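You operate a simulated robot arm through the tools that you are given. There is no shell and no other tool. Be economical: measure what you need, move in short steps, check, and stop when the job is done.

You run a simulated two-armed robot. Do the job below in one go: nothing can be reset, and whatever is moved stays where it is left.

## Task
Wipe the soap off both seams of the tall core, then uncap it.
Fine: use the blue wipe and put it back; the pink cap goes in the small blue crate; shut the yellow valve.

It is judged by the outcome, as a careful person would: the job done as asked, and still so three seconds after it is handed in. It fails if anything else is knocked over, pushed out of place, dropped, spilled or broken. Lids that push on must go on centred and level and be pressed home; caps that screw on are set level and turned clockwise until they are tight.

## Robot
Two 7-joint arms with two-finger parallel grippers on one trunk, on a base that drives. Base frame: it is fixed to the floor where the robot stands at the start and does not move with it; the origin is under the middle of the robot, x ahead of it, y to its left, z up. Units: mm, degrees, N and s.
The left shoulder is at the start at [50, 161, 1198], the right one opposite. With the tool pointing down near the work surface each hand reaches from about 180 to 680 mm from the robot's upright axis, wherever it stands, measured 20 degrees to its own side. Places, roughly: black-dot seam [600, 400, 1000]; blue wipe (6x6x3 cm) [800, 1000, 900]; inside of the small blue crate [500, 1600, 900]; orange cap [500, 1750, 1000]; small blue crate [500, 1500, 750]; white-dot seam [600, 400, 1000]; yellow cap [500, 1500, 1000]; yellow valve [700, 0, 1000]. Payload 3.43 kg a hand.
The tool frame of a hand sits at the grasp point between the pads (the TCP): z along the fingers, y along the line on which they close. The tips reach 30 mm beyond it. The gripper opens to 94 mm. The fingers are 28 mm wide and 10 mm thick; the gripper's body (50 by 96 mm) begins 55 mm behind the TCP.
Orientation is that of the tool frame in the base frame, as [roll, pitch, yaw] about the fixed x, y, z axes, in that order (R = Rz(yaw) Ry(pitch) Rx(roll)). With the fingers straight down and closing along the base's y, the tool's x points along the base's -x, its y along +y and its z along -z.

## Interface
- The arms move only by the tool play_rows. It takes "left_increments", "right_increments" or both (then of equal length, played together; a hand with none holds still); each is a list of rows, each an object (a shift or turn left out is 0, a gripper value left out holds the last) with "offset": the shift along the tool's x, y, z in mm, a list of three; "rotation": the turn, a rotation vector about the tool's x, y, z in degrees, a list of three; "gripper": the finger opening in mm, from 0 to 94. In form: [{"offset": [tx, ty, tz], "rotation": [wx, wy, wz], "gripper": gripper}, ...]. A call has 1 to 20 rows; each row shifts and turns the commanded pose from where the row before left it, along the tool's axes as they then stand. Rows are played at 5 a second. More than 50 mm and 8.6 degrees between two rows, or a gripper value outside its range, and nothing of the call is played. Where a pose cannot be reached the arm comes as near as it can. A force on the tool above 40 N (or 10 N above the force at the start of the call, whichever is more), or a blocked arm, ends the call early, and 0.2 s more pass. The fingers move at their own pace (about 45 mm/s each) and stop on an object; they squeeze with about 32 N. The grip force told is the motor's: it shows also when the fingers shut on nothing. Time passes only in rows, and 0.2 s behind the last, so rows that do not move let the fingers close. It gives the time, the measured TCP pose, the force on the tool (base axes), the opening and the grip force at its end, in the units of the frame above (readings bear some noise), with the torque about the TCP (base axes, N m) and any sound that the robot's microphone picked up, and new pictures: "show" is both (left out), scene, wrist or none (wrist: the cameras of the hands that moved).
- Cameras (640 x 400 px; columns grow to the right, rows downward): "scene" is now at [124.1, 41.6, 1353.4]; the picture's right is [0.46, -0.89, 0.00], its down [-0.24, -0.12, -0.96] and it looks along [0.86, 0.44, -0.27] (base axes); focal length 214 px, centre (320, 200). "left" rides on the left gripper at [76, -14, -103] in its tool frame; the picture's right is [0.18, 0.98, 0.00], its down [-0.75, 0.14, -0.64] and it looks along [-0.63, 0.12, 0.77] (tool axes); focal length 243 px, centre (320, 200). "right" rides on the right gripper at [76, 14, -102] in its tool frame; the picture's right is [-0.18, 0.98, 0.00], its down [-0.75, -0.14, -0.64] and it looks along [-0.63, -0.12, 0.77] (tool axes); focal length 243 px, centre (320, 200). There is no depth. A picture from a camera that has moved, and an enlarged one, comes with that camera's place and axes in the base frame and with its lens.
- slide_trunk(by): slides the trunk up (or, below 0, down) by that many mm; the arms and the scene camera ride with it, the base frame stays. It gives what a move gives, with no picture.
- steer(legs): drives the robot by 1 to 6 legs, each [ahead, left, turn to the left] in mm, mm and degrees, along the robot's own axes; the way and the turn of a leg run together, so that a leg with both is an arc; at most 1500 mm and 180 degrees a leg. The arms and the cameras ride along, it lands a little off, and it stops where it bumps. It gives what a move gives, and a new picture of the scene camera.
- pan_tilt(pan, tilt): turns the head with the scene camera to pan (to the left, within 80 degrees either way) and tilt (down, from -29 to 69), counted from straight ahead of the robot. It gives what a move gives, and a new picture of the scene camera.
- zoom(camera, box): a new picture of the part [left, top, right, bottom] of that camera's present view, enlarged. It takes no simulated time.
- sign_off(): hands the job in; it is judged then, once.

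Work in short steps. Places have to be worked out from the pictures, the camera data and where the tool is seen: move nearer, look again, correct. Check each grasp and each placing, and mend what went wrong. You have 120 turns and 260 pictures in all, those below and enlarged ones among them. Open the grippers and draw the arms clear of the work before you hand the job in, unless the task says otherwise; then end with one line.

The tools are called after "Request:" as name(argument=value, ...) on one line, values as JSON. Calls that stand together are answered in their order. play_rows: Moves the arms, as the interface text tells. Its arguments: {"type":"object","properties":{"left_increments":{"type":"array","items":{"type":"object","properties":{"offset":{"type":"array","items":{"type":"number"}},"rotation":{"type":"array","items":{"type":"number"}},"gripper":{"type":"number"}}}},"right_increments":{"type":"array","items":{"type":"object","properties":{"offset":{"type":"array","items":{"type":"number"}},"rotation":{"type":"array","items":{"type":"number"}},"gripper":{"type":"number"}}}},"show":{"type":"string","enum":["both","scene","wrist","none"]}},"required":[]} The other tools are called the same way: slide_trunk (by) slides the trunk up or down; steer (legs) drives the base; pan_tilt (pan, tilt) turns the head that bears the scene camera; zoom (camera, box) takes an enlarged picture of a part of a camera's view; sign_off () hands the job in.

At the start:

```text
time_s: 0.0
left_position: [206.4, 277.9, 1235.8]
left_orientation: [-180.0, 0.0, -180.0]
left_contact_force: [-1.0, 0.4, -0.3]
left_moment: [0.0, -0.01, 0.0]
left_grip_width: 94.0
left_grip_force: 0.2
right_position: [345.0, 15.9, 1298.3]
right_orientation: [179.8, 0.1, 180.0]
right_contact_force: [-0.5, 0.0, -0.2]
right_moment: [-0.02, 0.04, -0.02]
right_grip_width: 94.0
right_grip_force: 0.0
trunk travel left (down, up): [-225.0, 42.0]
robot x, y, heading: [1.8, -2.6, -0.0]
head pan, tilt: [27.2, 15.6]
```

scene: 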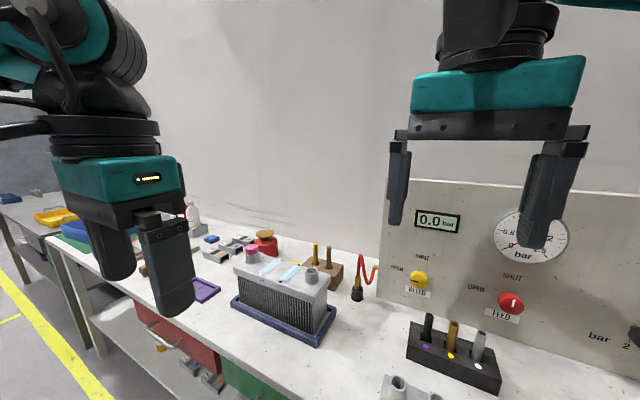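
right: 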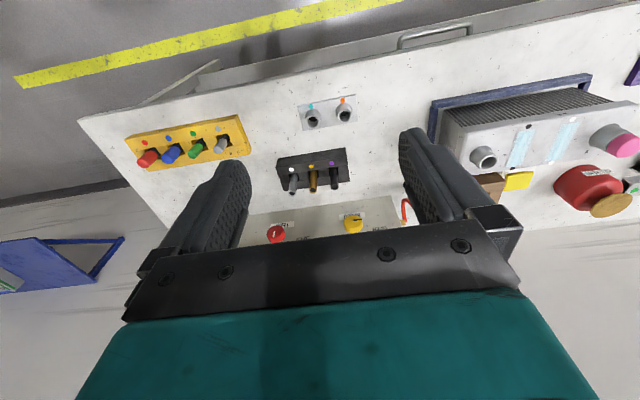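
left: 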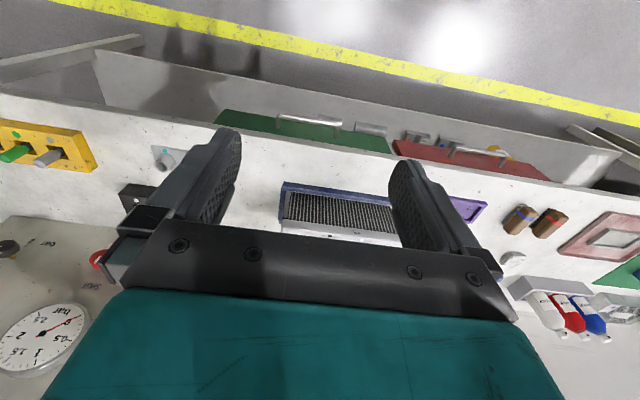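

The core (grey radiator) sits in a blue tray with soap on top; I look closer at it and at the panel.

Request:
zoom(camera="scene", box=[180, 190, 400, 350])

Request:
pan_tilt(pan=65, tilt=20)

```text
2.50 times, centred on (290, 270) of scene
camera zoom: at [124.1, 41.6, 1353.4], right [0.46, -0.89, 0.0], down [-0.24, -0.12, -0.96], along [0.86, 0.44, -0.27], focal length 536 px, centre (395, 25)
```

zoom: 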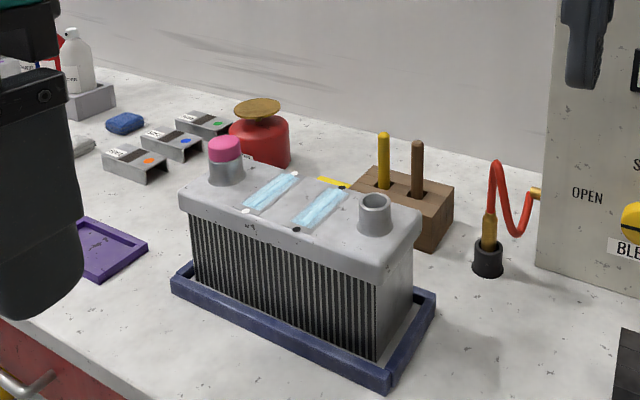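

```text
time_s: 1.0
left_position: [205.9, 279.8, 1234.6]
left_orientation: [180.0, 0.0, 180.0]
left_contact_force: [0.5, 0.5, -0.2]
left_moment: [0.02, -0.02, 0.04]
left_grip_width: 94.2
left_grip_force: 0.0
right_position: [345.5, 15.6, 1296.7]
right_orientation: [179.9, -0.1, -180.0]
right_contact_force: [0.1, 0.6, -0.2]
right_moment: [0.01, -0.04, 0.02]
right_grip_width: 94.3
right_grip_force: 0.0
trunk travel left (down, up): [-225.0, 42.0]
robot x, y, heading: [-0.2, -2.0, 0.1]
head pan, tilt: [65.0, 20.0]
camera scene: at [80.4, 83.3, 1346.3], right [0.91, -0.42, 0.0], down [-0.14, -0.31, -0.94], along [0.4, 0.85, -0.34], focal length 214 px, centre (320, 200)
```

scene: 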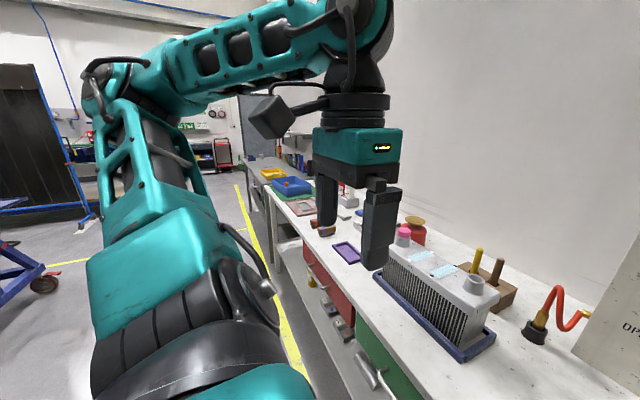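

Next I look at the valve panel in detail and the far left region.

Request:
pan_tilt(pan=-5, tilt=25)

```text
time_s: 2.5
left_position: [205.1, 279.6, 1234.9]
left_orientation: [-180.0, 0.0, 180.0]
left_contact_force: [0.0, -0.1, 0.1]
left_moment: [-0.01, -0.05, -0.02]
left_grip_width: 93.8
left_grip_force: 0.0
right_position: [346.5, 15.7, 1296.7]
right_orientation: [179.8, 0.0, -180.0]
right_contact_force: [-0.4, 0.3, -0.1]
right_moment: [0.02, 0.02, 0.0]
right_grip_width: 93.8
right_grip_force: 0.0
trunk travel left (down, up): [-225.0, 42.0]
robot x, y, heading: [-2.6, 0.8, 0.0]
head pan, tilt: [-5.0, 25.0]
camera scene: at [132.8, -9.0, 1338.2], right [-0.09, -1.0, 0.0], down [-0.42, 0.04, -0.91], along [0.9, -0.08, -0.42], focal length 214 px, centre (320, 200)
```

scene: 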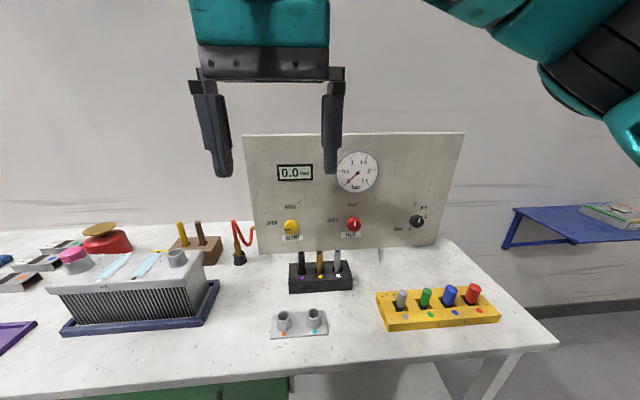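

Zooming on the knobs and gauge.

Request:
zoom(camera="scene", box=[240, 190, 400, 290])

Request:
zoom(camera="scene", box=[260, 200, 324, 240])

```text
4.00 times, centred on (320, 240) of scene
camera zoom: at [132.8, -9.0, 1338.2], right [-0.09, -1.0, 0.0], down [-0.42, 0.04, -0.91], along [0.9, -0.08, -0.42], focal length 858 px, centre (320, 40)
```

zoom: 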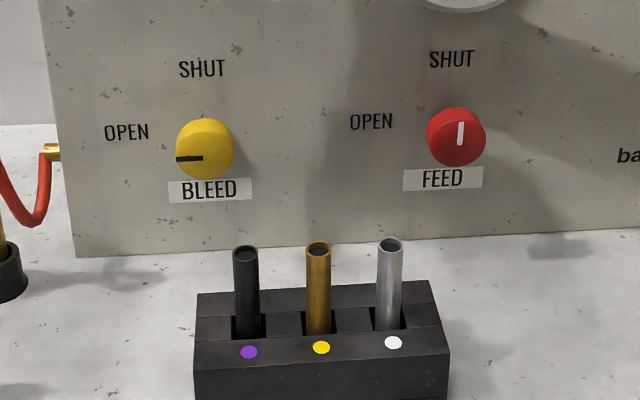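

```text
10.00 times, centred on (292, 220) of scene
camera zoom: at [132.8, -9.0, 1338.2], right [-0.09, -1.0, 0.0], down [-0.42, 0.04, -0.91], along [0.9, -0.08, -0.42], focal length 2145 px, centre (600, 0)
```

zoom: 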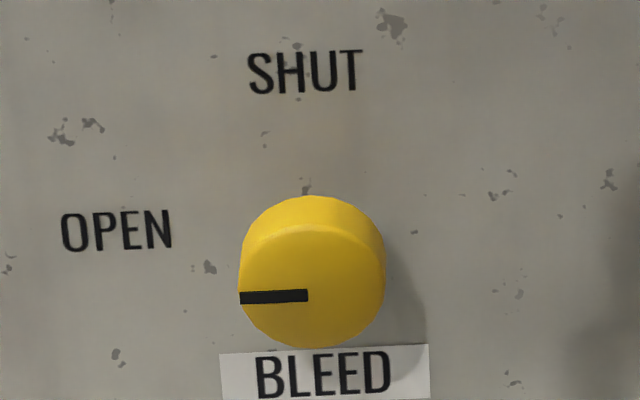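

The yellow BLEED valve is open and must turn 90° clockwise; I judge its face at about [700, 29, 981]. Nothing is joined to the core and the gauge reads 0. I clear the right arm aside and bring the left hand forward, pitching it to point ahead.

Request:
play_rows(right_increments=[{"offset": [0, -45, 0]}, {"offset": [0, -45, 0]}, {"offset": [0, -45, 0]}, {"offset": [0, -45, 0]}, {"offset": [0, -45, 0]}, {"offset": [20, -45, 0]}], left_increments=[{"offset": [-40, 0, 15]}, {"offset": [-40, 0, 15]}, {"offset": [-40, 0, 15]}, {"offset": [-40, 0, 15]}, {"offset": [-40, 0, 15]}, {"offset": [-10, 0, 10]}], show="none")

Request:
play_rows(left_increments=[{"rotation": [0, -8.18, 0]}, {"rotation": [0, -8.18, 0]}, {"rotation": [0, -8.18, 0]}, {"rotation": [0, -8.18, 0]}, {"rotation": [0, -8.18, 0]}, {"rotation": [0, -8.18, 0]}, {"rotation": [0, -8.18, 0]}, {"rotation": [0, -8.18, 0]}, {"rotation": [0, -8.18, 0]}, {"rotation": [0, -8.18, 0]}, {"rotation": [0, -8.2, 0]}], show="scene")

Request:
play_rows(left_increments=[{"rotation": [0, 0, 8.18]}, {"rotation": [0, 0, 8.18]}, {"rotation": [0, 0, 8.18]}, {"rotation": [0, 0, 8.18]}, {"rotation": [0, 0, 8.18]}, {"rotation": [0, 0, 8.18]}, {"rotation": [0, 0, 8.18]}, {"rotation": [0, 0, 8.18]}, {"rotation": [0, 0, 8.18]}, {"rotation": [0, 0, 8.18]}, {"rotation": [0, 0, 8.2]}, {"rotation": [0, -8.3, 0]}, {"rotation": [0, -8.3, 0]}, {"rotation": [0, -8.4, 0]}], show="both")

```text
time_s: 3.9
left_position: [415.6, 277.9, 1151.0]
left_orientation: [180.0, 0.1, -180.0]
left_contact_force: [-0.6, -0.3, 0.2]
left_moment: [0.03, -0.03, -0.02]
left_grip_width: 93.8
left_grip_force: 0.1
right_position: [325.2, -255.3, 1296.0]
right_orientation: [179.9, 0.2, -179.9]
right_contact_force: [0.7, -0.5, -0.3]
right_moment: [0.03, -0.02, -0.02]
right_grip_width: 94.2
right_grip_force: 0.0
trunk travel left (down, up): [-225.0, 42.0]
robot x, y, heading: [-2.6, -0.2, -0.0]
head pan, tilt: [-5.0, 25.0]
```

```text
time_s: 6.2
left_position: [447.0, 288.2, 1155.2]
left_orientation: [-179.8, 73.6, -179.8]
left_contact_force: [0.1, -0.4, -0.6]
left_moment: [0.0, -0.01, -0.02]
left_grip_width: 94.0
left_grip_force: 0.0
left hand out of reach, approached as far as the arm can: row 7, 8, 9, 10, 11
right_position: [325.2, -254.1, 1296.4]
right_orientation: [180.0, 0.1, 180.0]
right_contact_force: [0.8, 0.2, -0.6]
right_moment: [0.02, -0.03, 0.02]
right_grip_width: 94.2
right_grip_force: 0.1
trunk travel left (down, up): [-225.0, 42.0]
robot x, y, heading: [-2.1, 0.6, -0.0]
head pan, tilt: [-5.0, 25.0]
camera scene: at [132.8, -9.0, 1338.2], right [-0.09, -1.0, 0.0], down [-0.42, 0.04, -0.91], along [0.9, -0.08, -0.42], focal length 214 px, centre (320, 200)
```

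scene: 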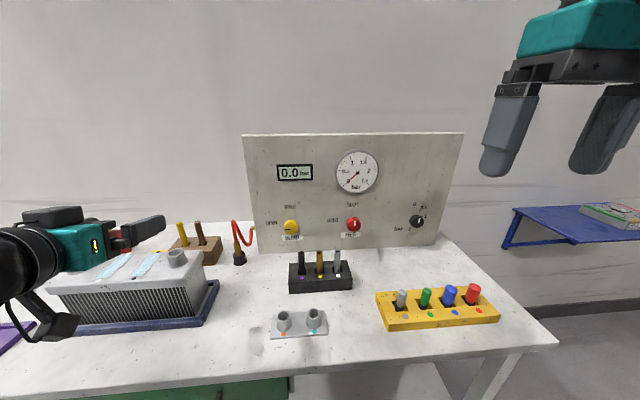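

```text
time_s: 9.2
left_position: [447.9, 282.9, 1181.2]
left_orientation: [105.2, 7.1, 65.9]
left_contact_force: [-0.4, -0.2, -0.2]
left_moment: [0.01, 0.01, 0.03]
left_grip_width: 94.0
left_grip_force: 0.0
left hand out of reach, approached as far as the arm can: row 12, 13, 14
right_position: [325.9, -252.3, 1295.9]
right_orientation: [179.9, 0.1, 179.9]
right_contact_force: [-0.8, 0.1, 0.6]
right_moment: [-0.01, -0.01, 0.02]
right_grip_width: 94.0
right_grip_force: 0.0
trunk travel left (down, up): [-225.0, 42.0]
robot x, y, heading: [-1.9, 0.4, 0.0]
head pan, tilt: [-5.0, 25.0]
camera scene: at [132.8, -9.0, 1338.2], right [-0.09, -1.0, 0.0], down [-0.42, 0.04, -0.91], along [0.9, -0.08, -0.42], focal length 214 px, centre (320, 200)
camera left: at [386.7, 395.1, 1185.3], right [0.36, 0.17, 0.92], down [-0.82, -0.41, 0.39], along [0.44, -0.9, -0.01], focal length 243 px, centre (320, 200)
```

scene: 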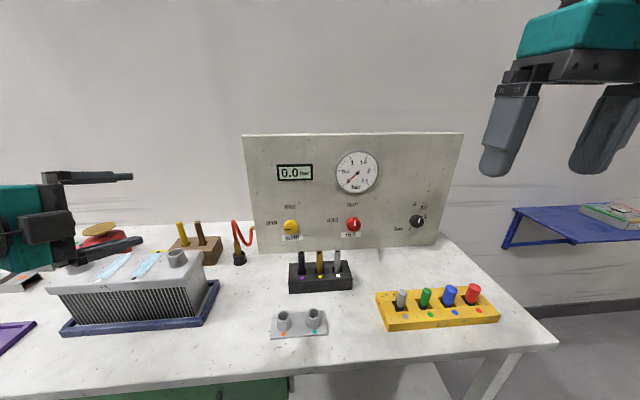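
left: 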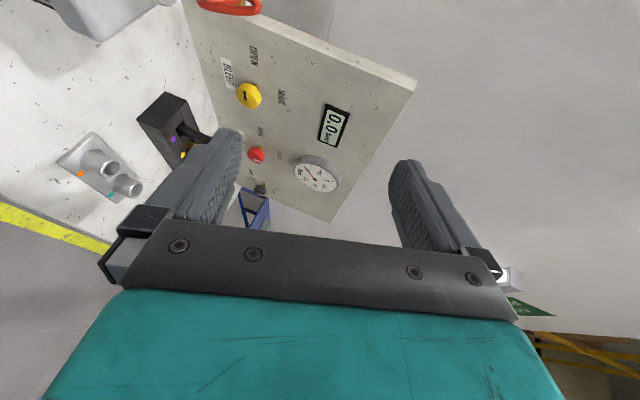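

The horizontal pose was out of reach so near the body; it should come in reach further forward. I move toward a stand-off ahead of the knob.

Request:
play_rows(left_increments=[{"offset": [-15, -24, 38.7]}, {"offset": [-15, -24, 38.7]}, {"offset": [-15, -24, 38.7]}, {"offset": [-15, -24, 38.7]}, {}], show="both")

```text
time_s: 10.4
left_position: [539.3, 177.3, 1151.8]
left_orientation: [105.7, 7.0, 66.6]
left_contact_force: [-1.1, 0.2, -0.1]
left_moment: [-0.01, -0.03, -0.04]
left_grip_width: 94.0
left_grip_force: 0.1
left hand out of reach, approached as far as the arm can: row 1, 2, 3, 4
right_position: [324.8, -253.9, 1296.3]
right_orientation: [179.9, 0.2, -179.9]
right_contact_force: [0.2, 0.3, 0.4]
right_moment: [-0.04, -0.02, 0.0]
right_grip_width: 94.1
right_grip_force: 0.0
trunk travel left (down, up): [-225.0, 42.0]
robot x, y, heading: [-0.1, 0.0, 0.1]
head pan, tilt: [-5.0, 25.0]
camera scene: at [131.5, -8.1, 1338.4], right [-0.09, -1.0, 0.0], down [-0.42, 0.04, -0.91], along [0.9, -0.08, -0.42], focal length 214 px, centre (320, 200)
camera left: at [474.6, 289.7, 1156.9], right [0.36, 0.17, 0.92], down [-0.81, -0.42, 0.4], along [0.45, -0.89, -0.01], focal length 243 px, centre (320, 200)
```

scene: 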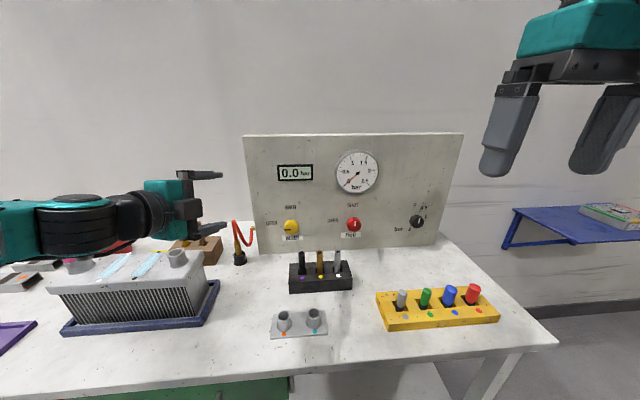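
left: 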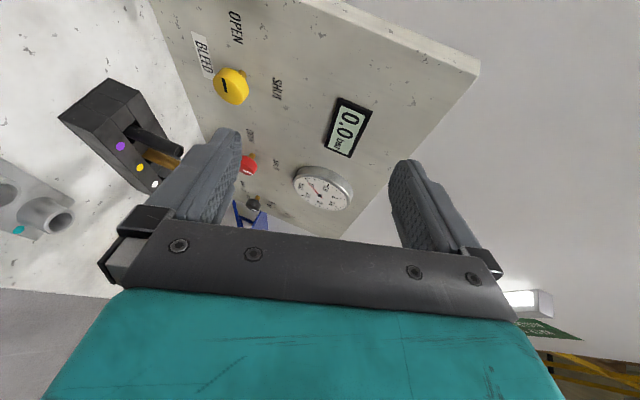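

The hand cannot point level from here. A better way: tool pitched 45° down-forward (natural wrist), turning about the knob axis from leaning left-up to right-up. I turn the hand back to that nominal roll.

Request:
play_rows(left_increments=[{"rotation": [0, 8.3, 0]}, {"rotation": [0, 8.3, 0]}, {"rotation": [0, 8.4, 0]}, {"rotation": [0, 0, -8.18]}, {"rotation": [0, 0, -8.18]}, {"rotation": [0, 0, -8.18]}, {"rotation": [0, 0, -8.18]}, {"rotation": [0, 0, -8.18]}, {"rotation": [0, 0, -8.18]}, {"rotation": [0, 0, -8.18]}, {"rotation": [0, 0, -8.18]}, {"rotation": [0, 0, -8.18]}, {"rotation": [0, 0, -8.18]}, {"rotation": [0, 0, -8.2]}, {"rotation": [0, 7.5, 0]}, {"rotation": [0, 7.5, 0]}, {"rotation": [0, 7.5, 0]}, {"rotation": [0, 7.5, 0]}, {"rotation": [0, 7.5, 0]}, {"rotation": [0, 7.5, 0]}], show="none")

```text
time_s: 14.7
left_position: [537.6, 175.6, 1152.6]
left_orientation: [-180.0, 28.5, 179.9]
left_contact_force: [0.3, -0.4, -0.4]
left_moment: [-0.01, -0.01, 0.0]
left_grip_width: 94.1
left_grip_force: 0.0
right_position: [326.6, -254.8, 1297.4]
right_orientation: [179.9, 0.0, 180.0]
right_contact_force: [-1.0, -0.4, 0.3]
right_moment: [-0.02, 0.0, 0.02]
right_grip_width: 93.8
right_grip_force: 0.0
trunk travel left (down, up): [-225.0, 42.0]
robot x, y, heading: [-2.0, 0.5, 0.1]
head pan, tilt: [-5.0, 25.0]
```

Orientation recovered at pitch 28°. I pitch to 45°, go to the stand-off, and turn −45° about the base x axis.

Request:
play_rows(left_increments=[{"rotation": [0, -8.25, 0]}, {"rotation": [0, -8.25, 0]}, {"offset": [5, -25, 39]}, {"offset": [5, -25, 39]}, {"offset": [5, -26, 39]}, {"offset": [5, -26, 39]}, {}], show="none")

Request:
play_rows(left_increments=[{"rotation": [5.3, 0, -5.3]}, {"rotation": [5.3, 0, -5.3]}, {"rotation": [5.3, 0, -5.3]}, {"rotation": [5.3, 0, -5.3]}, {"rotation": [5.3, 0, -5.3]}, {"rotation": [5.3, 0, -5.3]}, {}], show="both")

```text
time_s: 16.2
left_position: [584.2, 146.6, 1062.3]
left_orientation: [-179.9, 45.2, 179.9]
left_contact_force: [0.7, 0.1, -0.1]
left_moment: [0.04, -0.03, -0.01]
left_grip_width: 93.6
left_grip_force: 0.0
left hand out of reach, approached as far as the arm can: row 4, 5, 6
right_position: [326.8, -254.3, 1295.9]
right_orientation: [179.9, 0.0, -180.0]
right_contact_force: [-0.7, -0.1, 0.2]
right_moment: [-0.02, 0.0, 0.02]
right_grip_width: 93.9
right_grip_force: 0.1
trunk travel left (down, up): [-225.0, 42.0]
robot x, y, heading: [-1.5, -1.2, 0.1]
head pan, tilt: [-5.0, 25.0]
```

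```text
time_s: 17.9
left_position: [584.8, 147.2, 1060.8]
left_orientation: [-125.1, 30.0, -144.7]
left_contact_force: [0.3, -0.3, -0.5]
left_moment: [0.04, 0.01, 0.0]
left_grip_width: 94.3
left_grip_force: 0.1
right_position: [326.5, -253.3, 1295.6]
right_orientation: [179.8, 0.0, -179.8]
right_contact_force: [-0.4, -0.2, -1.1]
right_moment: [-0.02, 0.06, 0.02]
right_grip_width: 93.8
right_grip_force: 0.1
trunk travel left (down, up): [-225.0, 42.0]
robot x, y, heading: [2.4, -4.0, -0.0]
head pan, tilt: [-5.0, 25.0]
camera scene: at [132.8, -9.2, 1338.2], right [-0.09, -1.0, 0.0], down [-0.42, 0.04, -0.91], along [0.9, -0.08, -0.42], focal length 214 px, centre (320, 200)
camera left: at [457.8, 151.1, 1085.3], right [-0.13, 0.6, -0.79], down [0.08, 0.8, 0.6], along [0.99, 0.02, -0.15], focal length 243 px, centre (320, 200)
```

scene: 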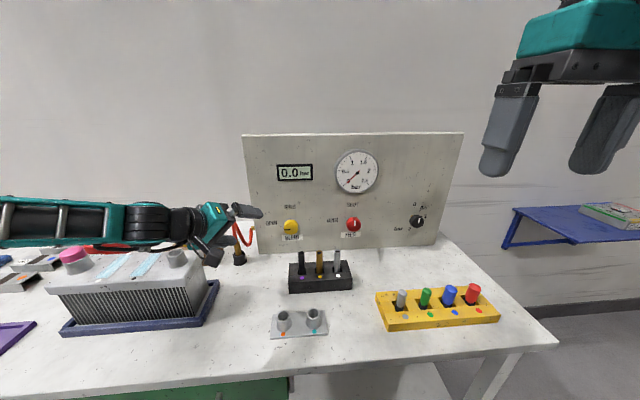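
left: 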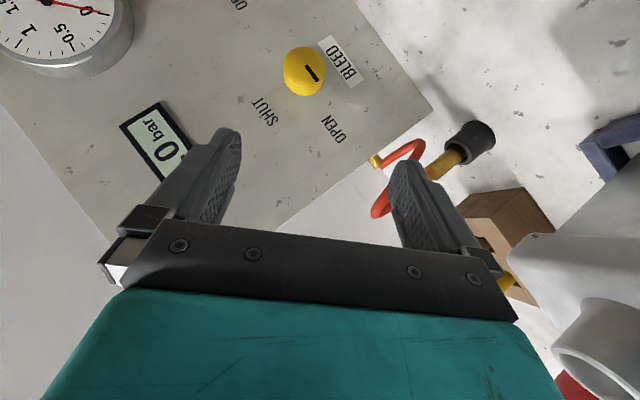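

The −45° turn works, but the arm is folded too close for the position. I shift the robot right and slightly back so the left arm faces the knob.

Request:
steer(legs=[[-20, -140, 0]])

```text
time_s: 19.2
left_position: [564.5, 7.0, 1061.5]
left_orientation: [-125.1, 30.1, -144.6]
left_contact_force: [-0.4, -1.0, -0.8]
left_moment: [-0.02, 0.01, 0.02]
left_grip_width: 93.9
left_grip_force: 0.1
right_position: [305.3, -393.9, 1295.5]
right_orientation: [179.9, 0.0, 179.9]
right_contact_force: [0.0, 0.1, -0.3]
right_moment: [-0.01, 0.04, -0.01]
right_grip_width: 93.9
right_grip_force: 0.1
trunk travel left (down, up): [-225.0, 42.0]
robot x, y, heading: [-21.8, -138.9, -0.1]
head pan, tilt: [-5.0, 25.0]
camera scene: at [112.8, -150.2, 1338.3], right [-0.09, -1.0, 0.0], down [-0.42, 0.04, -0.91], along [0.9, -0.08, -0.42], focal length 214 px, centre (320, 200)
```

scene: 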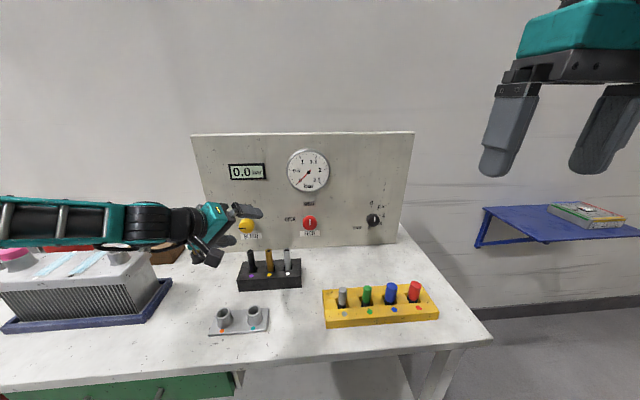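

Robot moved; now to the stand-off point (634, 74, 1029).

Request:
play_rows(left_increments=[{"offset": [-22, 23, 11]}, {"offset": [-22, 23, 11]}, {"offset": [-22, 24, 11]}, {}], show="both")

```text
time_s: 20.2
left_position: [633.0, 73.8, 1029.7]
left_orientation: [-125.2, 30.1, -144.6]
left_contact_force: [0.7, 0.1, -0.3]
left_moment: [-0.01, -0.01, -0.02]
left_grip_width: 93.7
left_grip_force: 0.1
right_position: [306.7, -394.9, 1295.9]
right_orientation: [179.9, 0.1, -180.0]
right_contact_force: [0.4, 0.2, -0.3]
right_moment: [-0.01, -0.01, -0.01]
right_grip_width: 93.8
right_grip_force: 0.1
trunk travel left (down, up): [-225.0, 42.0]
robot x, y, heading: [-19.0, -141.1, -0.0]
head pan, tilt: [-5.0, 25.0]
camera scene: at [112.6, -149.3, 1338.3], right [-0.09, -1.0, 0.0], down [-0.42, 0.04, -0.91], along [0.9, -0.08, -0.42], focal length 214 px, centre (320, 200)
camera left: at [507.8, 77.8, 1053.0], right [-0.13, 0.6, -0.79], down [0.08, 0.8, 0.6], along [0.99, 0.02, -0.15], focal length 243 px, centre (320, 200)
```

scene: 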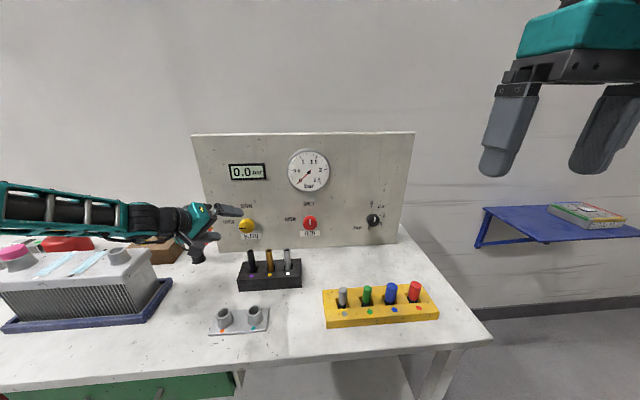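
left: 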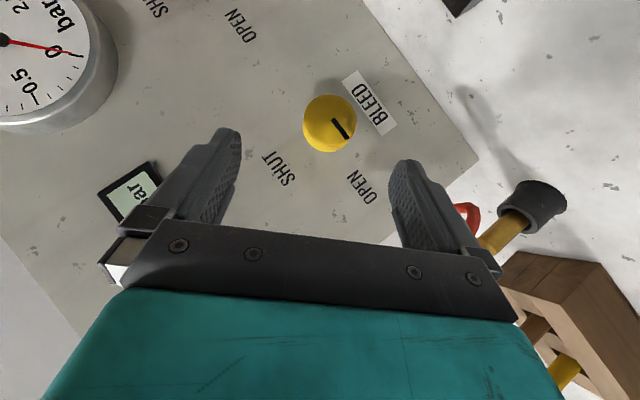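

Pose reached exactly; knob now judged at (700, 34, 980). I advance along the tool by about 89 mm with open fingers.

Request:
play_rows(left_increments=[{"offset": [-1, 2, 30]}, {"offset": [-1, 2, 30]}, {"offset": [-1, 2, 27]}, {}], show="both")

```text
time_s: 21.2
left_position: [636.9, 60.5, 1025.8]
left_orientation: [-125.2, 30.2, -144.7]
left_contact_force: [0.6, 0.3, -0.4]
left_moment: [-0.01, -0.01, -0.01]
left_grip_width: 94.0
left_grip_force: 0.2
left hand out of reach, approached as far as the arm can: row 1, 2, 3
right_position: [306.5, -394.6, 1295.9]
right_orientation: [179.9, -0.1, -179.9]
right_contact_force: [0.2, -1.1, -0.3]
right_moment: [0.0, -0.03, 0.02]
right_grip_width: 94.2
right_grip_force: 0.1
trunk travel left (down, up): [-225.0, 42.0]
robot x, y, heading: [-20.4, -138.9, 0.1]
head pan, tilt: [-5.0, 25.0]
camera scene: at [112.9, -149.3, 1338.2], right [-0.09, -1.0, 0.0], down [-0.42, 0.04, -0.91], along [0.9, -0.08, -0.42], focal length 214 px, centre (320, 200)
camera left: at [511.2, 65.0, 1049.4], right [-0.13, 0.6, -0.79], down [0.08, 0.8, 0.6], along [0.99, 0.02, -0.15], focal length 243 px, centre (320, 200)
```

scene: 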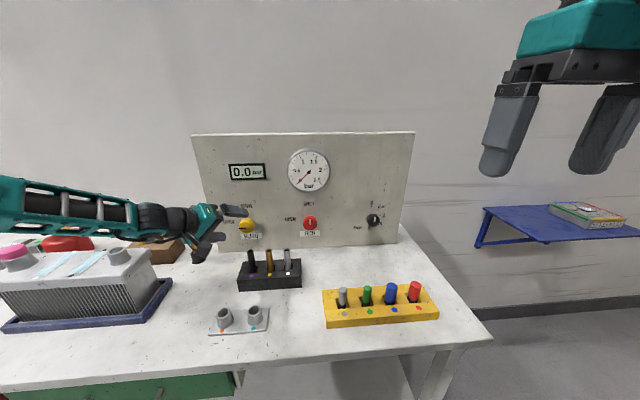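
left: 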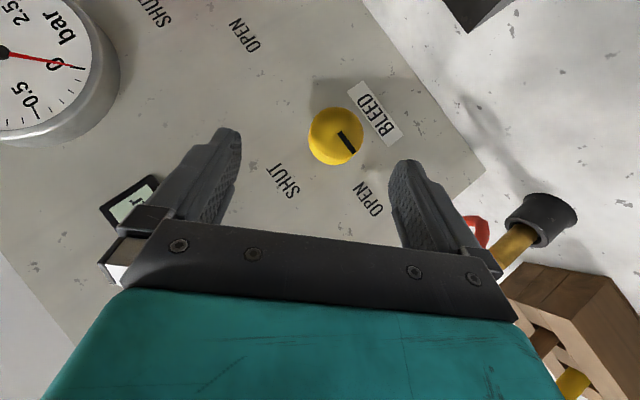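

The arm tops out here, but base and trunk can supply the last stretch. First I test in free air that the +90° turn about x is reachable from this pose.

Request:
play_rows(left_increments=[{"rotation": [-5.3, 0, 5.3]}, {"rotation": [-5.3, 0, 5.3]}, {"rotation": [-5.3, 0, 5.3]}, {"rotation": [-5.3, 0, 5.3]}, {"rotation": [-5.3, 0, 5.3]}, {"rotation": [-5.3, 0, 5.3]}, {"rotation": [-5.3, 0, 5.3]}, {"rotation": [-5.3, 0, 5.3]}, {"rotation": [-5.3, 0, 5.3]}, {"rotation": [-5.3, 0, 5.3]}, {"rotation": [-5.3, 0, 5.3]}, {"rotation": [-5.3, 0, 5.3]}, {}], show="scene")

```text
time_s: 24.0
left_position: [572.9, 125.2, 1068.2]
left_orientation: [125.2, 30.2, 144.7]
left_contact_force: [0.0, 1.4, 0.0]
left_moment: [0.01, 0.01, 0.01]
left_grip_width: 94.0
left_grip_force: 0.0
left hand out of reach, approached as far as the arm can: row 2, 4, 5, 6, 7, 8, 9, 10, 11, 12
right_position: [306.7, -393.8, 1295.0]
right_orientation: [179.8, -0.1, -180.0]
right_contact_force: [-0.1, 0.4, 0.5]
right_moment: [0.01, -0.02, 0.02]
right_grip_width: 93.8
right_grip_force: 0.1
trunk travel left (down, up): [-225.0, 42.0]
robot x, y, heading: [-22.0, -139.4, -0.1]
head pan, tilt: [-5.0, 25.0]
camera scene: at [112.9, -149.3, 1338.2], right [-0.09, -1.0, 0.0], down [-0.42, 0.04, -0.91], along [0.9, -0.08, -0.42], focal length 214 px, centre (320, 200)
```

scene: 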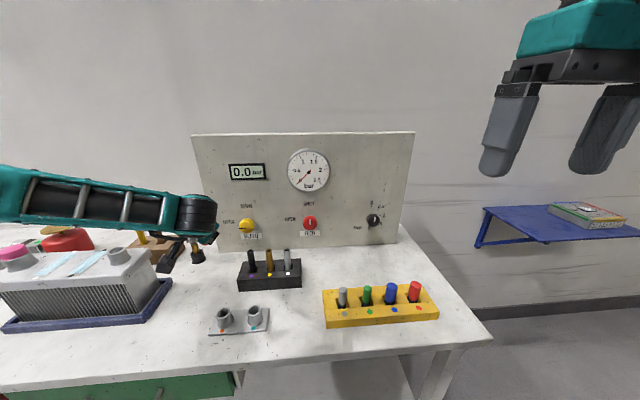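

The turn's orientations are all reachable, only the position is stretched. I pull the hand back 100 mm, rotate back to the start lean, then drive the robot forward/right to give the arm slack.

Request:
play_rows(left_increments=[{"offset": [35, 0, -35]}, {"offset": [35, 0, -35]}, {"rotation": [5.3, 0, -5.3]}, {"rotation": [5.3, 0, -5.3]}, {"rotation": [5.3, 0, -5.3]}, {"rotation": [5.3, 0, -5.3]}, {"rotation": [5.3, 0, -5.3]}, {"rotation": [5.3, 0, -5.3]}, {"rotation": [5.3, 0, -5.3]}, {"rotation": [5.3, 0, -5.3]}, {"rotation": [5.3, 0, -5.3]}, {"rotation": [5.3, 0, -5.3]}, {"rotation": [5.3, 0, -5.3]}, {"rotation": [5.3, 0, -5.3]}], show="none")

Request:
steer(legs=[[110, -80, 0]])

```text
time_s: 27.0
left_position: [473.6, 125.5, 1067.2]
left_orientation: [-125.1, 30.1, -144.6]
left_contact_force: [0.4, -0.1, 0.5]
left_moment: [-0.01, 0.05, 0.03]
left_grip_width: 94.0
left_grip_force: 0.1
right_position: [307.0, -394.5, 1295.9]
right_orientation: [179.9, 0.0, 180.0]
right_contact_force: [0.4, 1.7, -0.8]
right_moment: [0.01, 0.01, 0.01]
right_grip_width: 93.8
right_grip_force: 0.1
trunk travel left (down, up): [-225.0, 42.0]
robot x, y, heading: [-14.8, -140.5, 0.1]
head pan, tilt: [-5.0, 25.0]
```

```text
time_s: 28.3
left_position: [583.1, 44.4, 1066.2]
left_orientation: [-125.3, 30.1, -144.6]
left_contact_force: [-0.2, -0.3, -0.5]
left_moment: [-0.01, 0.04, 0.0]
left_grip_width: 94.0
left_grip_force: 0.0
right_position: [415.9, -474.4, 1296.9]
right_orientation: [179.9, -0.1, -179.9]
right_contact_force: [-0.4, -0.5, -0.4]
right_moment: [0.0, 0.06, 0.02]
right_grip_width: 94.0
right_grip_force: 0.2
trunk travel left (down, up): [-225.0, 42.0]
robot x, y, heading: [88.5, -218.6, 0.2]
head pan, tilt: [-5.0, 25.0]
camera scene: at [222.5, -229.8, 1338.1], right [-0.09, -1.0, 0.0], down [-0.42, 0.04, -0.91], along [0.9, -0.08, -0.42], focal length 214 px, centre (320, 200)
```

scene: 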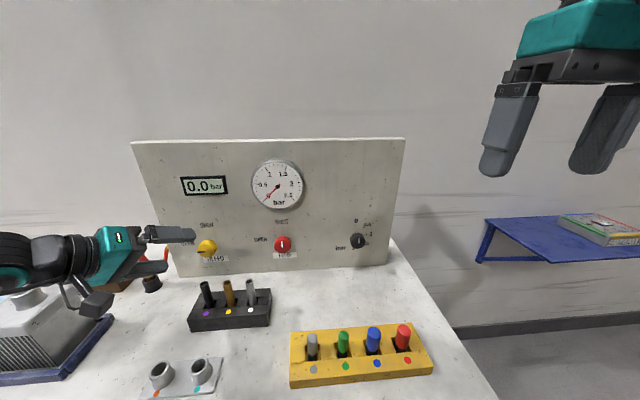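

Good, plenty of room. I move to the stand-off and look again.

Request:
play_rows(left_increments=[{"offset": [-16, 23, 20]}, {"offset": [-16, 24, 20]}, {}], show="wrist")

```text
time_s: 29.1
left_position: [634.9, 75.8, 1029.6]
left_orientation: [-125.2, 30.1, -144.6]
left_contact_force: [0.4, -0.1, 0.6]
left_moment: [-0.04, 0.0, -0.04]
left_grip_width: 94.0
left_grip_force: 0.0
right_position: [414.7, -473.7, 1296.1]
right_orientation: [179.9, 0.0, -179.9]
right_contact_force: [0.1, 0.0, -0.9]
right_moment: [-0.02, 0.01, 0.0]
right_grip_width: 93.7
right_grip_force: 0.1
trunk travel left (down, up): [-225.0, 42.0]
robot x, y, heading: [92.1, -219.8, 0.2]
head pan, tilt: [-5.0, 25.0]
camera left: at [507.8, 78.3, 1053.0], right [-0.13, 0.6, -0.79], down [0.08, 0.8, 0.6], along [0.99, 0.02, -0.15], focal length 243 px, centre (320, 200)
```

left: 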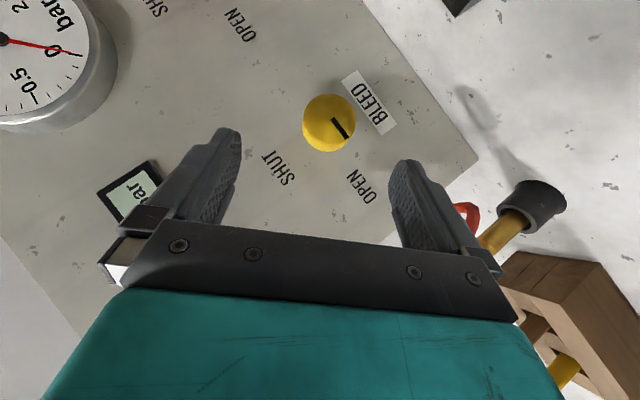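

Same view as before; I advance 60 mm along the tool.

Request:
play_rows(left_increments=[{"offset": [0, 2.5, 30]}, {"offset": [0, 2.5, 30]}, {}], show="wrist")

```text
time_s: 29.9
left_position: [675.1, 47.5, 995.2]
left_orientation: [-125.2, 30.0, -144.6]
left_contact_force: [0.3, 0.3, -1.0]
left_moment: [-0.01, -0.01, 0.02]
left_grip_width: 94.3
left_grip_force: 0.0
right_position: [415.0, -473.8, 1295.4]
right_orientation: [179.8, 0.2, -179.9]
right_contact_force: [-0.1, 0.7, 0.8]
right_moment: [0.01, 0.03, 0.01]
right_grip_width: 94.3
right_grip_force: 0.0
trunk travel left (down, up): [-225.0, 42.0]
robot x, y, heading: [89.5, -220.1, -0.0]
head pan, tilt: [-5.0, 25.0]
camera left: at [549.7, 51.0, 1019.3], right [-0.13, 0.6, -0.79], down [0.08, 0.8, 0.6], along [0.99, 0.02, -0.15], focal length 243 px, centre (320, 200)
```

left: 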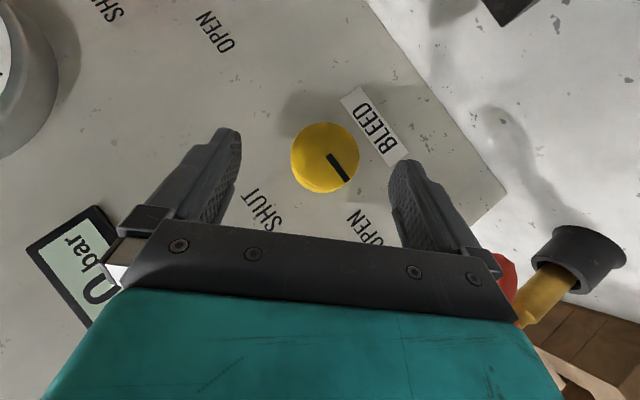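

Triangulating the two views puts the knob farther in: about (725, 32, 965). I advance part way with correction and look again.

Request:
play_rows(left_increments=[{"offset": [-4, 4, 15]}, {"offset": [-4, 4, 15]}, {}], show="both")

```text
time_s: 30.7
left_position: [702.5, 43.8, 980.1]
left_orientation: [-125.1, 30.0, -144.5]
left_contact_force: [0.4, -0.7, 0.0]
left_moment: [0.01, 0.0, 0.02]
left_grip_width: 94.0
left_grip_force: 0.1
right_position: [414.5, -474.2, 1295.1]
right_orientation: [179.8, 0.1, -179.9]
right_contact_force: [-0.9, 0.3, -0.6]
right_moment: [0.0, 0.0, 0.01]
right_grip_width: 94.1
right_grip_force: 0.1
trunk travel left (down, up): [-225.0, 42.0]
robot x, y, heading: [86.2, -218.4, 0.2]
head pan, tilt: [-5.0, 25.0]
camera scene: at [221.6, -229.1, 1338.3], right [-0.09, -1.0, 0.0], down [-0.42, 0.04, -0.91], along [0.9, -0.08, -0.42], focal length 214 px, centre (320, 200)
camera left: at [576.6, 46.2, 1003.0], right [-0.13, 0.6, -0.79], down [0.08, 0.8, 0.6], along [0.99, 0.02, -0.15], focal length 243 px, centre (320, 200)
```

scene: 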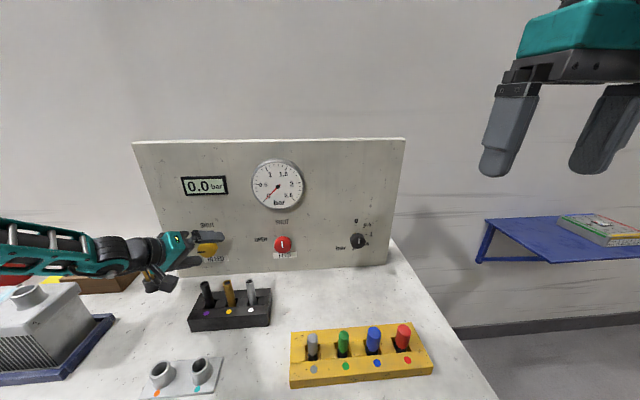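
left: 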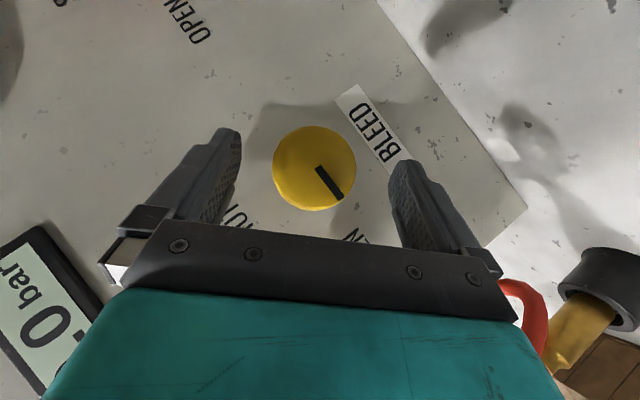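

Knob is centred between the fingers; face about x=722. I go 18 mm further and close.

Request:
play_rows(left_increments=[{"offset": [-1, -1.5, 9]}, {"offset": [-1, -1, 9]}, {"gripper": 30}, {"gripper": 30}, {"gripper": 30}, {"gripper": 30}, {"gripper": 30}], show="wrist")

```text
time_s: 31.8
left_position: [710.1, 34.2, 976.3]
left_orientation: [-125.2, 30.0, -144.5]
left_contact_force: [-16.1, 2.7, 10.7]
left_moment: [-0.11, 0.31, 0.1]
left_grip_width: 48.2
left_grip_force: 12.9
right_position: [412.0, -473.4, 1295.6]
right_orientation: [179.9, 0.4, -179.8]
right_contact_force: [0.1, -1.0, 0.2]
right_moment: [0.0, -0.05, -0.02]
right_grip_width: 93.8
right_grip_force: 0.1
trunk travel left (down, up): [-225.0, 42.0]
robot x, y, heading: [91.4, -220.6, 0.1]
head pan, tilt: [-5.0, 25.0]
stopped in row 5 (left hand): the force on the tool passed its limit (the readings are from after the stop); the commanded pose is now the measured one
camera left: at [584.8, 37.6, 999.4], right [-0.13, 0.6, -0.79], down [0.08, 0.8, 0.6], along [0.99, 0.02, -0.15], focal length 243 px, centre (320, 200)
```

left: 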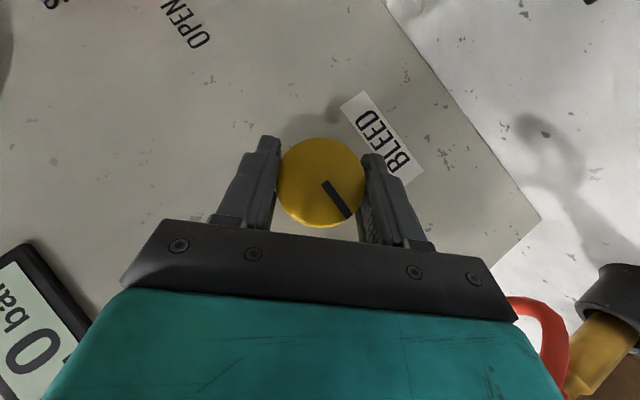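

Gripped at 48 mm, though with some axial push. I let it settle, then turn +8° steps, watching the marker.

Request:
play_rows(left_increments=[{"gripper": 30}, {"gripper": 30}, {"offset": [0, -0.6, 0], "rotation": [-5.3, 0, 5.3]}, {"offset": [0, -0.6, 0], "rotation": [-5.3, 0, 5.3]}, {"offset": [0, -0.6, 0], "rotation": [-5.3, 0, 5.3]}], show="wrist")

```text
time_s: 33.0
left_position: [711.3, 32.9, 976.7]
left_orientation: [-144.9, 39.8, -155.9]
left_contact_force: [-19.4, -2.6, 15.4]
left_moment: [0.0, 1.39, 0.75]
left_grip_width: 47.1
left_grip_force: 45.2
left hand out of reach, approached as far as the arm can: row 5
right_position: [411.5, -474.5, 1297.9]
right_orientation: [179.9, 0.3, -179.8]
right_contact_force: [-0.9, 0.3, -0.1]
right_moment: [0.01, -0.02, 0.02]
right_grip_width: 93.9
right_grip_force: 0.0
trunk travel left (down, up): [-225.0, 42.0]
robot x, y, heading: [85.7, -218.4, 0.1]
head pan, tilt: [-5.0, 25.0]
camera left: at [584.6, 28.6, 998.8], right [-0.13, 0.82, -0.55], down [0.07, 0.56, 0.82], along [0.99, 0.07, -0.13], focal length 243 px, centre (320, 200)
```

left: 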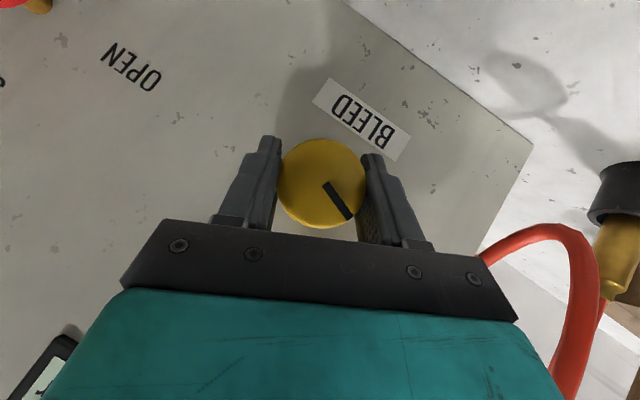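

The knob turns with the hand (~20° so far). I continue carefully.

Request:
play_rows(left_increments=[{"offset": [0, -0.6, 0], "rotation": [-5.3, 0, 5.3]}, {"offset": [0, -0.6, 0], "rotation": [-5.3, 0, 5.3]}], show="none")

```text
time_s: 33.4
left_position: [709.3, 33.3, 977.8]
left_orientation: [-148.3, 42.5, -159.2]
left_contact_force: [4.3, -9.4, -1.7]
left_moment: [-0.04, 0.57, 0.9]
left_grip_width: 46.3
left_grip_force: 45.4
left hand out of reach, approached as far as the arm can: row 1
right_position: [415.6, -474.3, 1294.7]
right_orientation: [180.0, 0.0, 179.9]
right_contact_force: [-0.3, 0.1, 0.9]
right_moment: [-0.06, 0.0, -0.01]
right_grip_width: 94.0
right_grip_force: 0.2
trunk travel left (down, up): [-225.0, 42.0]
robot x, y, heading: [92.7, -223.1, -0.0]
head pan, tilt: [-5.0, 25.0]
stopped in row 1 (left hand): the force on the tool passed its limit (the readings are from after the stop); the commanded pose is now the measured one
```

At the arm's reach limit again; I release, back off 70 mm along the tool, and drive the robot 80 mm nearer.

Request:
play_rows(left_increments=[{"gripper": 94}, {"gripper": 94}, {"gripper": 94}, {"gripper": 94}, {"offset": [0, 0, -20]}, {"offset": [0, 0, -25]}, {"offset": [0, 0, -25]}, {"offset": [0, 0, -30]}], show="wrist")

Request:
steer(legs=[[80, -10, 0]])

```text
time_s: 35.2
left_position: [635.7, 62.9, 1039.8]
left_orientation: [-148.7, 42.5, -159.4]
left_contact_force: [-0.3, -0.4, -0.1]
left_moment: [0.0, -0.02, 0.01]
left_grip_width: 94.3
left_grip_force: 0.2
right_position: [413.7, -475.8, 1296.0]
right_orientation: [179.9, 0.1, 179.8]
right_contact_force: [0.2, 0.2, 0.0]
right_moment: [-0.01, 0.01, -0.02]
right_grip_width: 93.8
right_grip_force: 0.2
trunk travel left (down, up): [-225.0, 42.0]
robot x, y, heading: [85.7, -219.3, -0.3]
head pan, tilt: [-5.0, 25.0]
camera left: at [508.3, 61.0, 1059.5], right [-0.1, 0.86, -0.5], down [0.06, 0.51, 0.86], along [0.99, 0.05, -0.1], focal length 243 px, centre (320, 200)
```

left: 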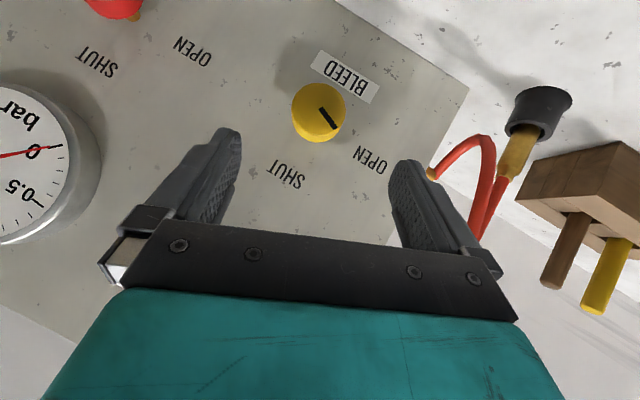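

```text
time_s: 36.0
left_position: [646.5, 63.2, 1041.1]
left_orientation: [-148.6, 42.5, -159.3]
left_contact_force: [-0.4, -0.2, -0.7]
left_moment: [0.01, 0.02, 0.0]
left_grip_width: 93.8
left_grip_force: 0.0
right_position: [425.8, -476.5, 1296.2]
right_orientation: [-180.0, 0.1, -179.9]
right_contact_force: [0.9, 0.1, 0.4]
right_moment: [0.0, -0.01, 0.0]
right_grip_width: 94.1
right_grip_force: 0.1
trunk travel left (down, up): [-225.0, 42.0]
robot x, y, heading: [100.6, -219.5, 0.1]
head pan, tilt: [-5.0, 25.0]
stopped in leg 1: the robot was blocked; the commanded pose is now the measured one
camera scene: at [232.1, -231.7, 1338.3], right [-0.09, -1.0, 0.0], down [-0.42, 0.04, -0.91], along [0.9, -0.08, -0.42], focal length 214 px, centre (320, 200)
```

scene: 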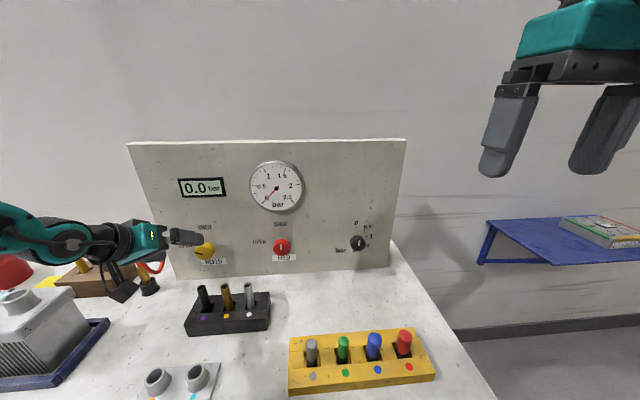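

Base is blocked at x≈100. I'll reposition instead: robot at y≈30 with heading −20°, so the knob lies straight along the left arm's best direction. First retract the hand, back off a little.

Request:
play_rows(left_increments=[{"offset": [0, 0, -40]}, {"offset": [0, 0, -40]}, {"offset": [0, 0, -40]}], show="none")

Request:
steer(legs=[[-40, 0, 0], [0, 130, -10], [22, 124, -10]])

```text
time_s: 36.8
left_position: [557.0, 98.4, 1117.1]
left_orientation: [-148.5, 42.4, -159.3]
left_contact_force: [-0.2, 0.0, -0.4]
left_moment: [0.0, -0.01, -0.04]
left_grip_width: 94.1
left_grip_force: 0.1
right_position: [425.6, -475.9, 1296.6]
right_orientation: [179.9, 0.1, -180.0]
right_contact_force: [-0.6, -0.1, -0.3]
right_moment: [0.0, -0.05, 0.01]
right_grip_width: 93.9
right_grip_force: 0.1
trunk travel left (down, up): [-225.0, 42.0]
robot x, y, heading: [101.0, -223.3, -0.2]
head pan, tilt: [-5.0, 25.0]
```

```text
time_s: 39.5
left_position: [641.4, 163.0, 1117.1]
left_orientation: [-148.6, 42.6, -179.4]
left_contact_force: [0.2, -0.3, 0.8]
left_moment: [-0.03, -0.03, -0.01]
left_grip_width: 94.0
left_grip_force: 0.1
right_position: [320.4, -329.7, 1295.4]
right_orientation: [180.0, -0.1, 160.0]
right_contact_force: [-0.4, 0.7, 0.4]
right_moment: [-0.02, -0.02, 0.0]
right_grip_width: 93.8
right_grip_force: 0.2
trunk travel left (down, up): [-225.0, 42.0]
robot x, y, heading: [100.2, 20.5, -19.9]
head pan, tilt: [-5.0, 25.0]
camera scene: at [222.1, -32.9, 1338.3], right [-0.42, -0.91, 0.0], down [-0.38, 0.18, -0.91], along [0.82, -0.38, -0.42], focal length 214 px, centre (320, 200)
```

scene: 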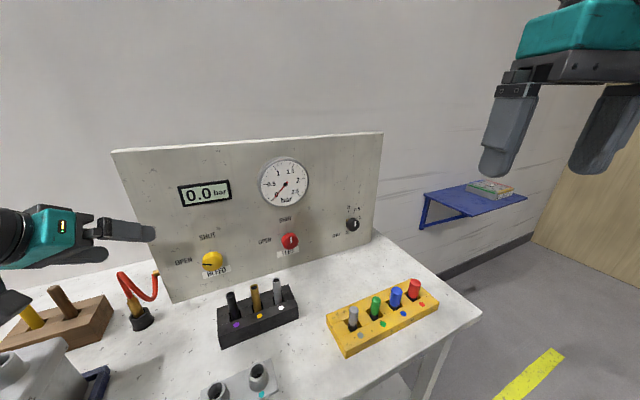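

Robot placed. I restore the tool's heading (+20° about vertical), set lean −45° again, and move to the stand-off.

Request:
play_rows(left_increments=[{"rotation": [-4.5, -2.55, -4.19]}, {"rotation": [-4.5, -2.55, -4.19]}, {"rotation": [-4.5, -2.55, -4.19]}, {"rotation": [5.3, 0, -5.3]}, {"rotation": [5.3, 0, -5.3]}, {"rotation": [5.3, 0, -5.3]}, {"offset": [29, 3, 35]}, {"offset": [29, 3, 35]}, {"offset": [28, 2.5, 33]}, {}], show="both")

```text
time_s: 41.7
left_position: [649.2, 84.7, 996.3]
left_orientation: [-121.6, 28.8, -144.9]
left_contact_force: [0.2, 0.3, -0.3]
left_moment: [0.0, 0.01, -0.01]
left_grip_width: 93.8
left_grip_force: 0.1
left hand out of reach, approached as far as the arm can: row 2, 3
right_position: [319.5, -330.7, 1296.0]
right_orientation: [180.0, 0.1, 159.8]
right_contact_force: [0.6, -0.5, 0.9]
right_moment: [-0.02, 0.0, 0.02]
right_grip_width: 93.8
right_grip_force: 0.1
trunk travel left (down, up): [-225.0, 42.0]
robot x, y, heading: [105.1, 20.5, -20.0]
head pan, tilt: [-5.0, 25.0]
camera scene: at [221.9, -33.4, 1338.3], right [-0.42, -0.91, 0.0], down [-0.38, 0.18, -0.91], along [0.82, -0.38, -0.42], focal length 214 px, centre (320, 200)
camera left: at [523.4, 93.4, 1018.2], right [-0.1, 0.56, -0.82], down [0.1, 0.83, 0.55], along [0.99, -0.03, -0.14], focal length 243 px, centre (320, 200)
```

scene: 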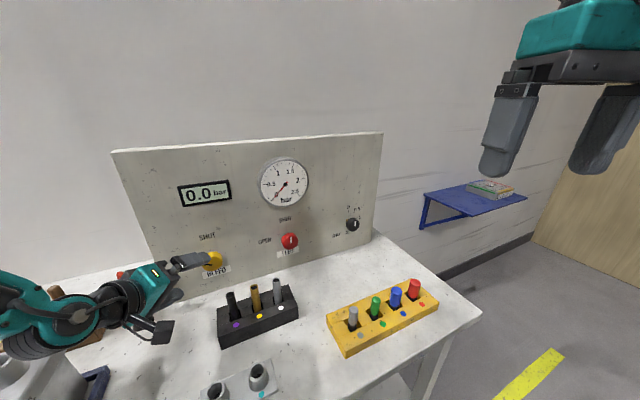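
left: 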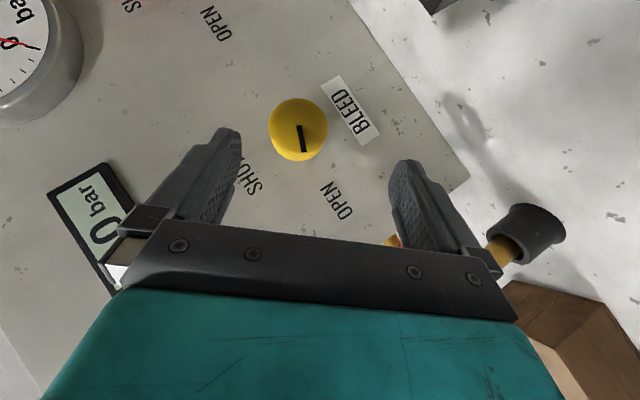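

The wrist, not extension, seems the limit, so a steeper tool (60° from the knob axis) with φ≈−30° should be easier. I retract and reorient.

Request:
play_rows(left_increments=[{"offset": [0, 0, -30]}, {"offset": [0, 0, -30]}, {"rotation": [-6.1, 0.3, 5.9]}, {"rotation": [-6.1, 0.3, 5.9]}, {"rotation": [0, 7.5, 0]}, {"rotation": [0, 7.5, 0]}, {}], show="none")

```text
time_s: 43.3
left_position: [606.5, 117.6, 1024.1]
left_orientation: [-144.9, 25.5, -165.4]
left_contact_force: [0.5, -0.1, 0.3]
left_moment: [0.0, 0.0, 0.01]
left_grip_width: 94.0
left_grip_force: 0.0
right_position: [319.0, -331.1, 1296.0]
right_orientation: [179.9, 0.0, 159.9]
right_contact_force: [-0.1, 0.4, 0.1]
right_moment: [0.0, 0.03, -0.02]
right_grip_width: 93.9
right_grip_force: 0.0
trunk travel left (down, up): [-225.0, 42.0]
robot x, y, heading: [100.1, 20.1, -20.2]
head pan, tilt: [-5.0, 25.0]
```

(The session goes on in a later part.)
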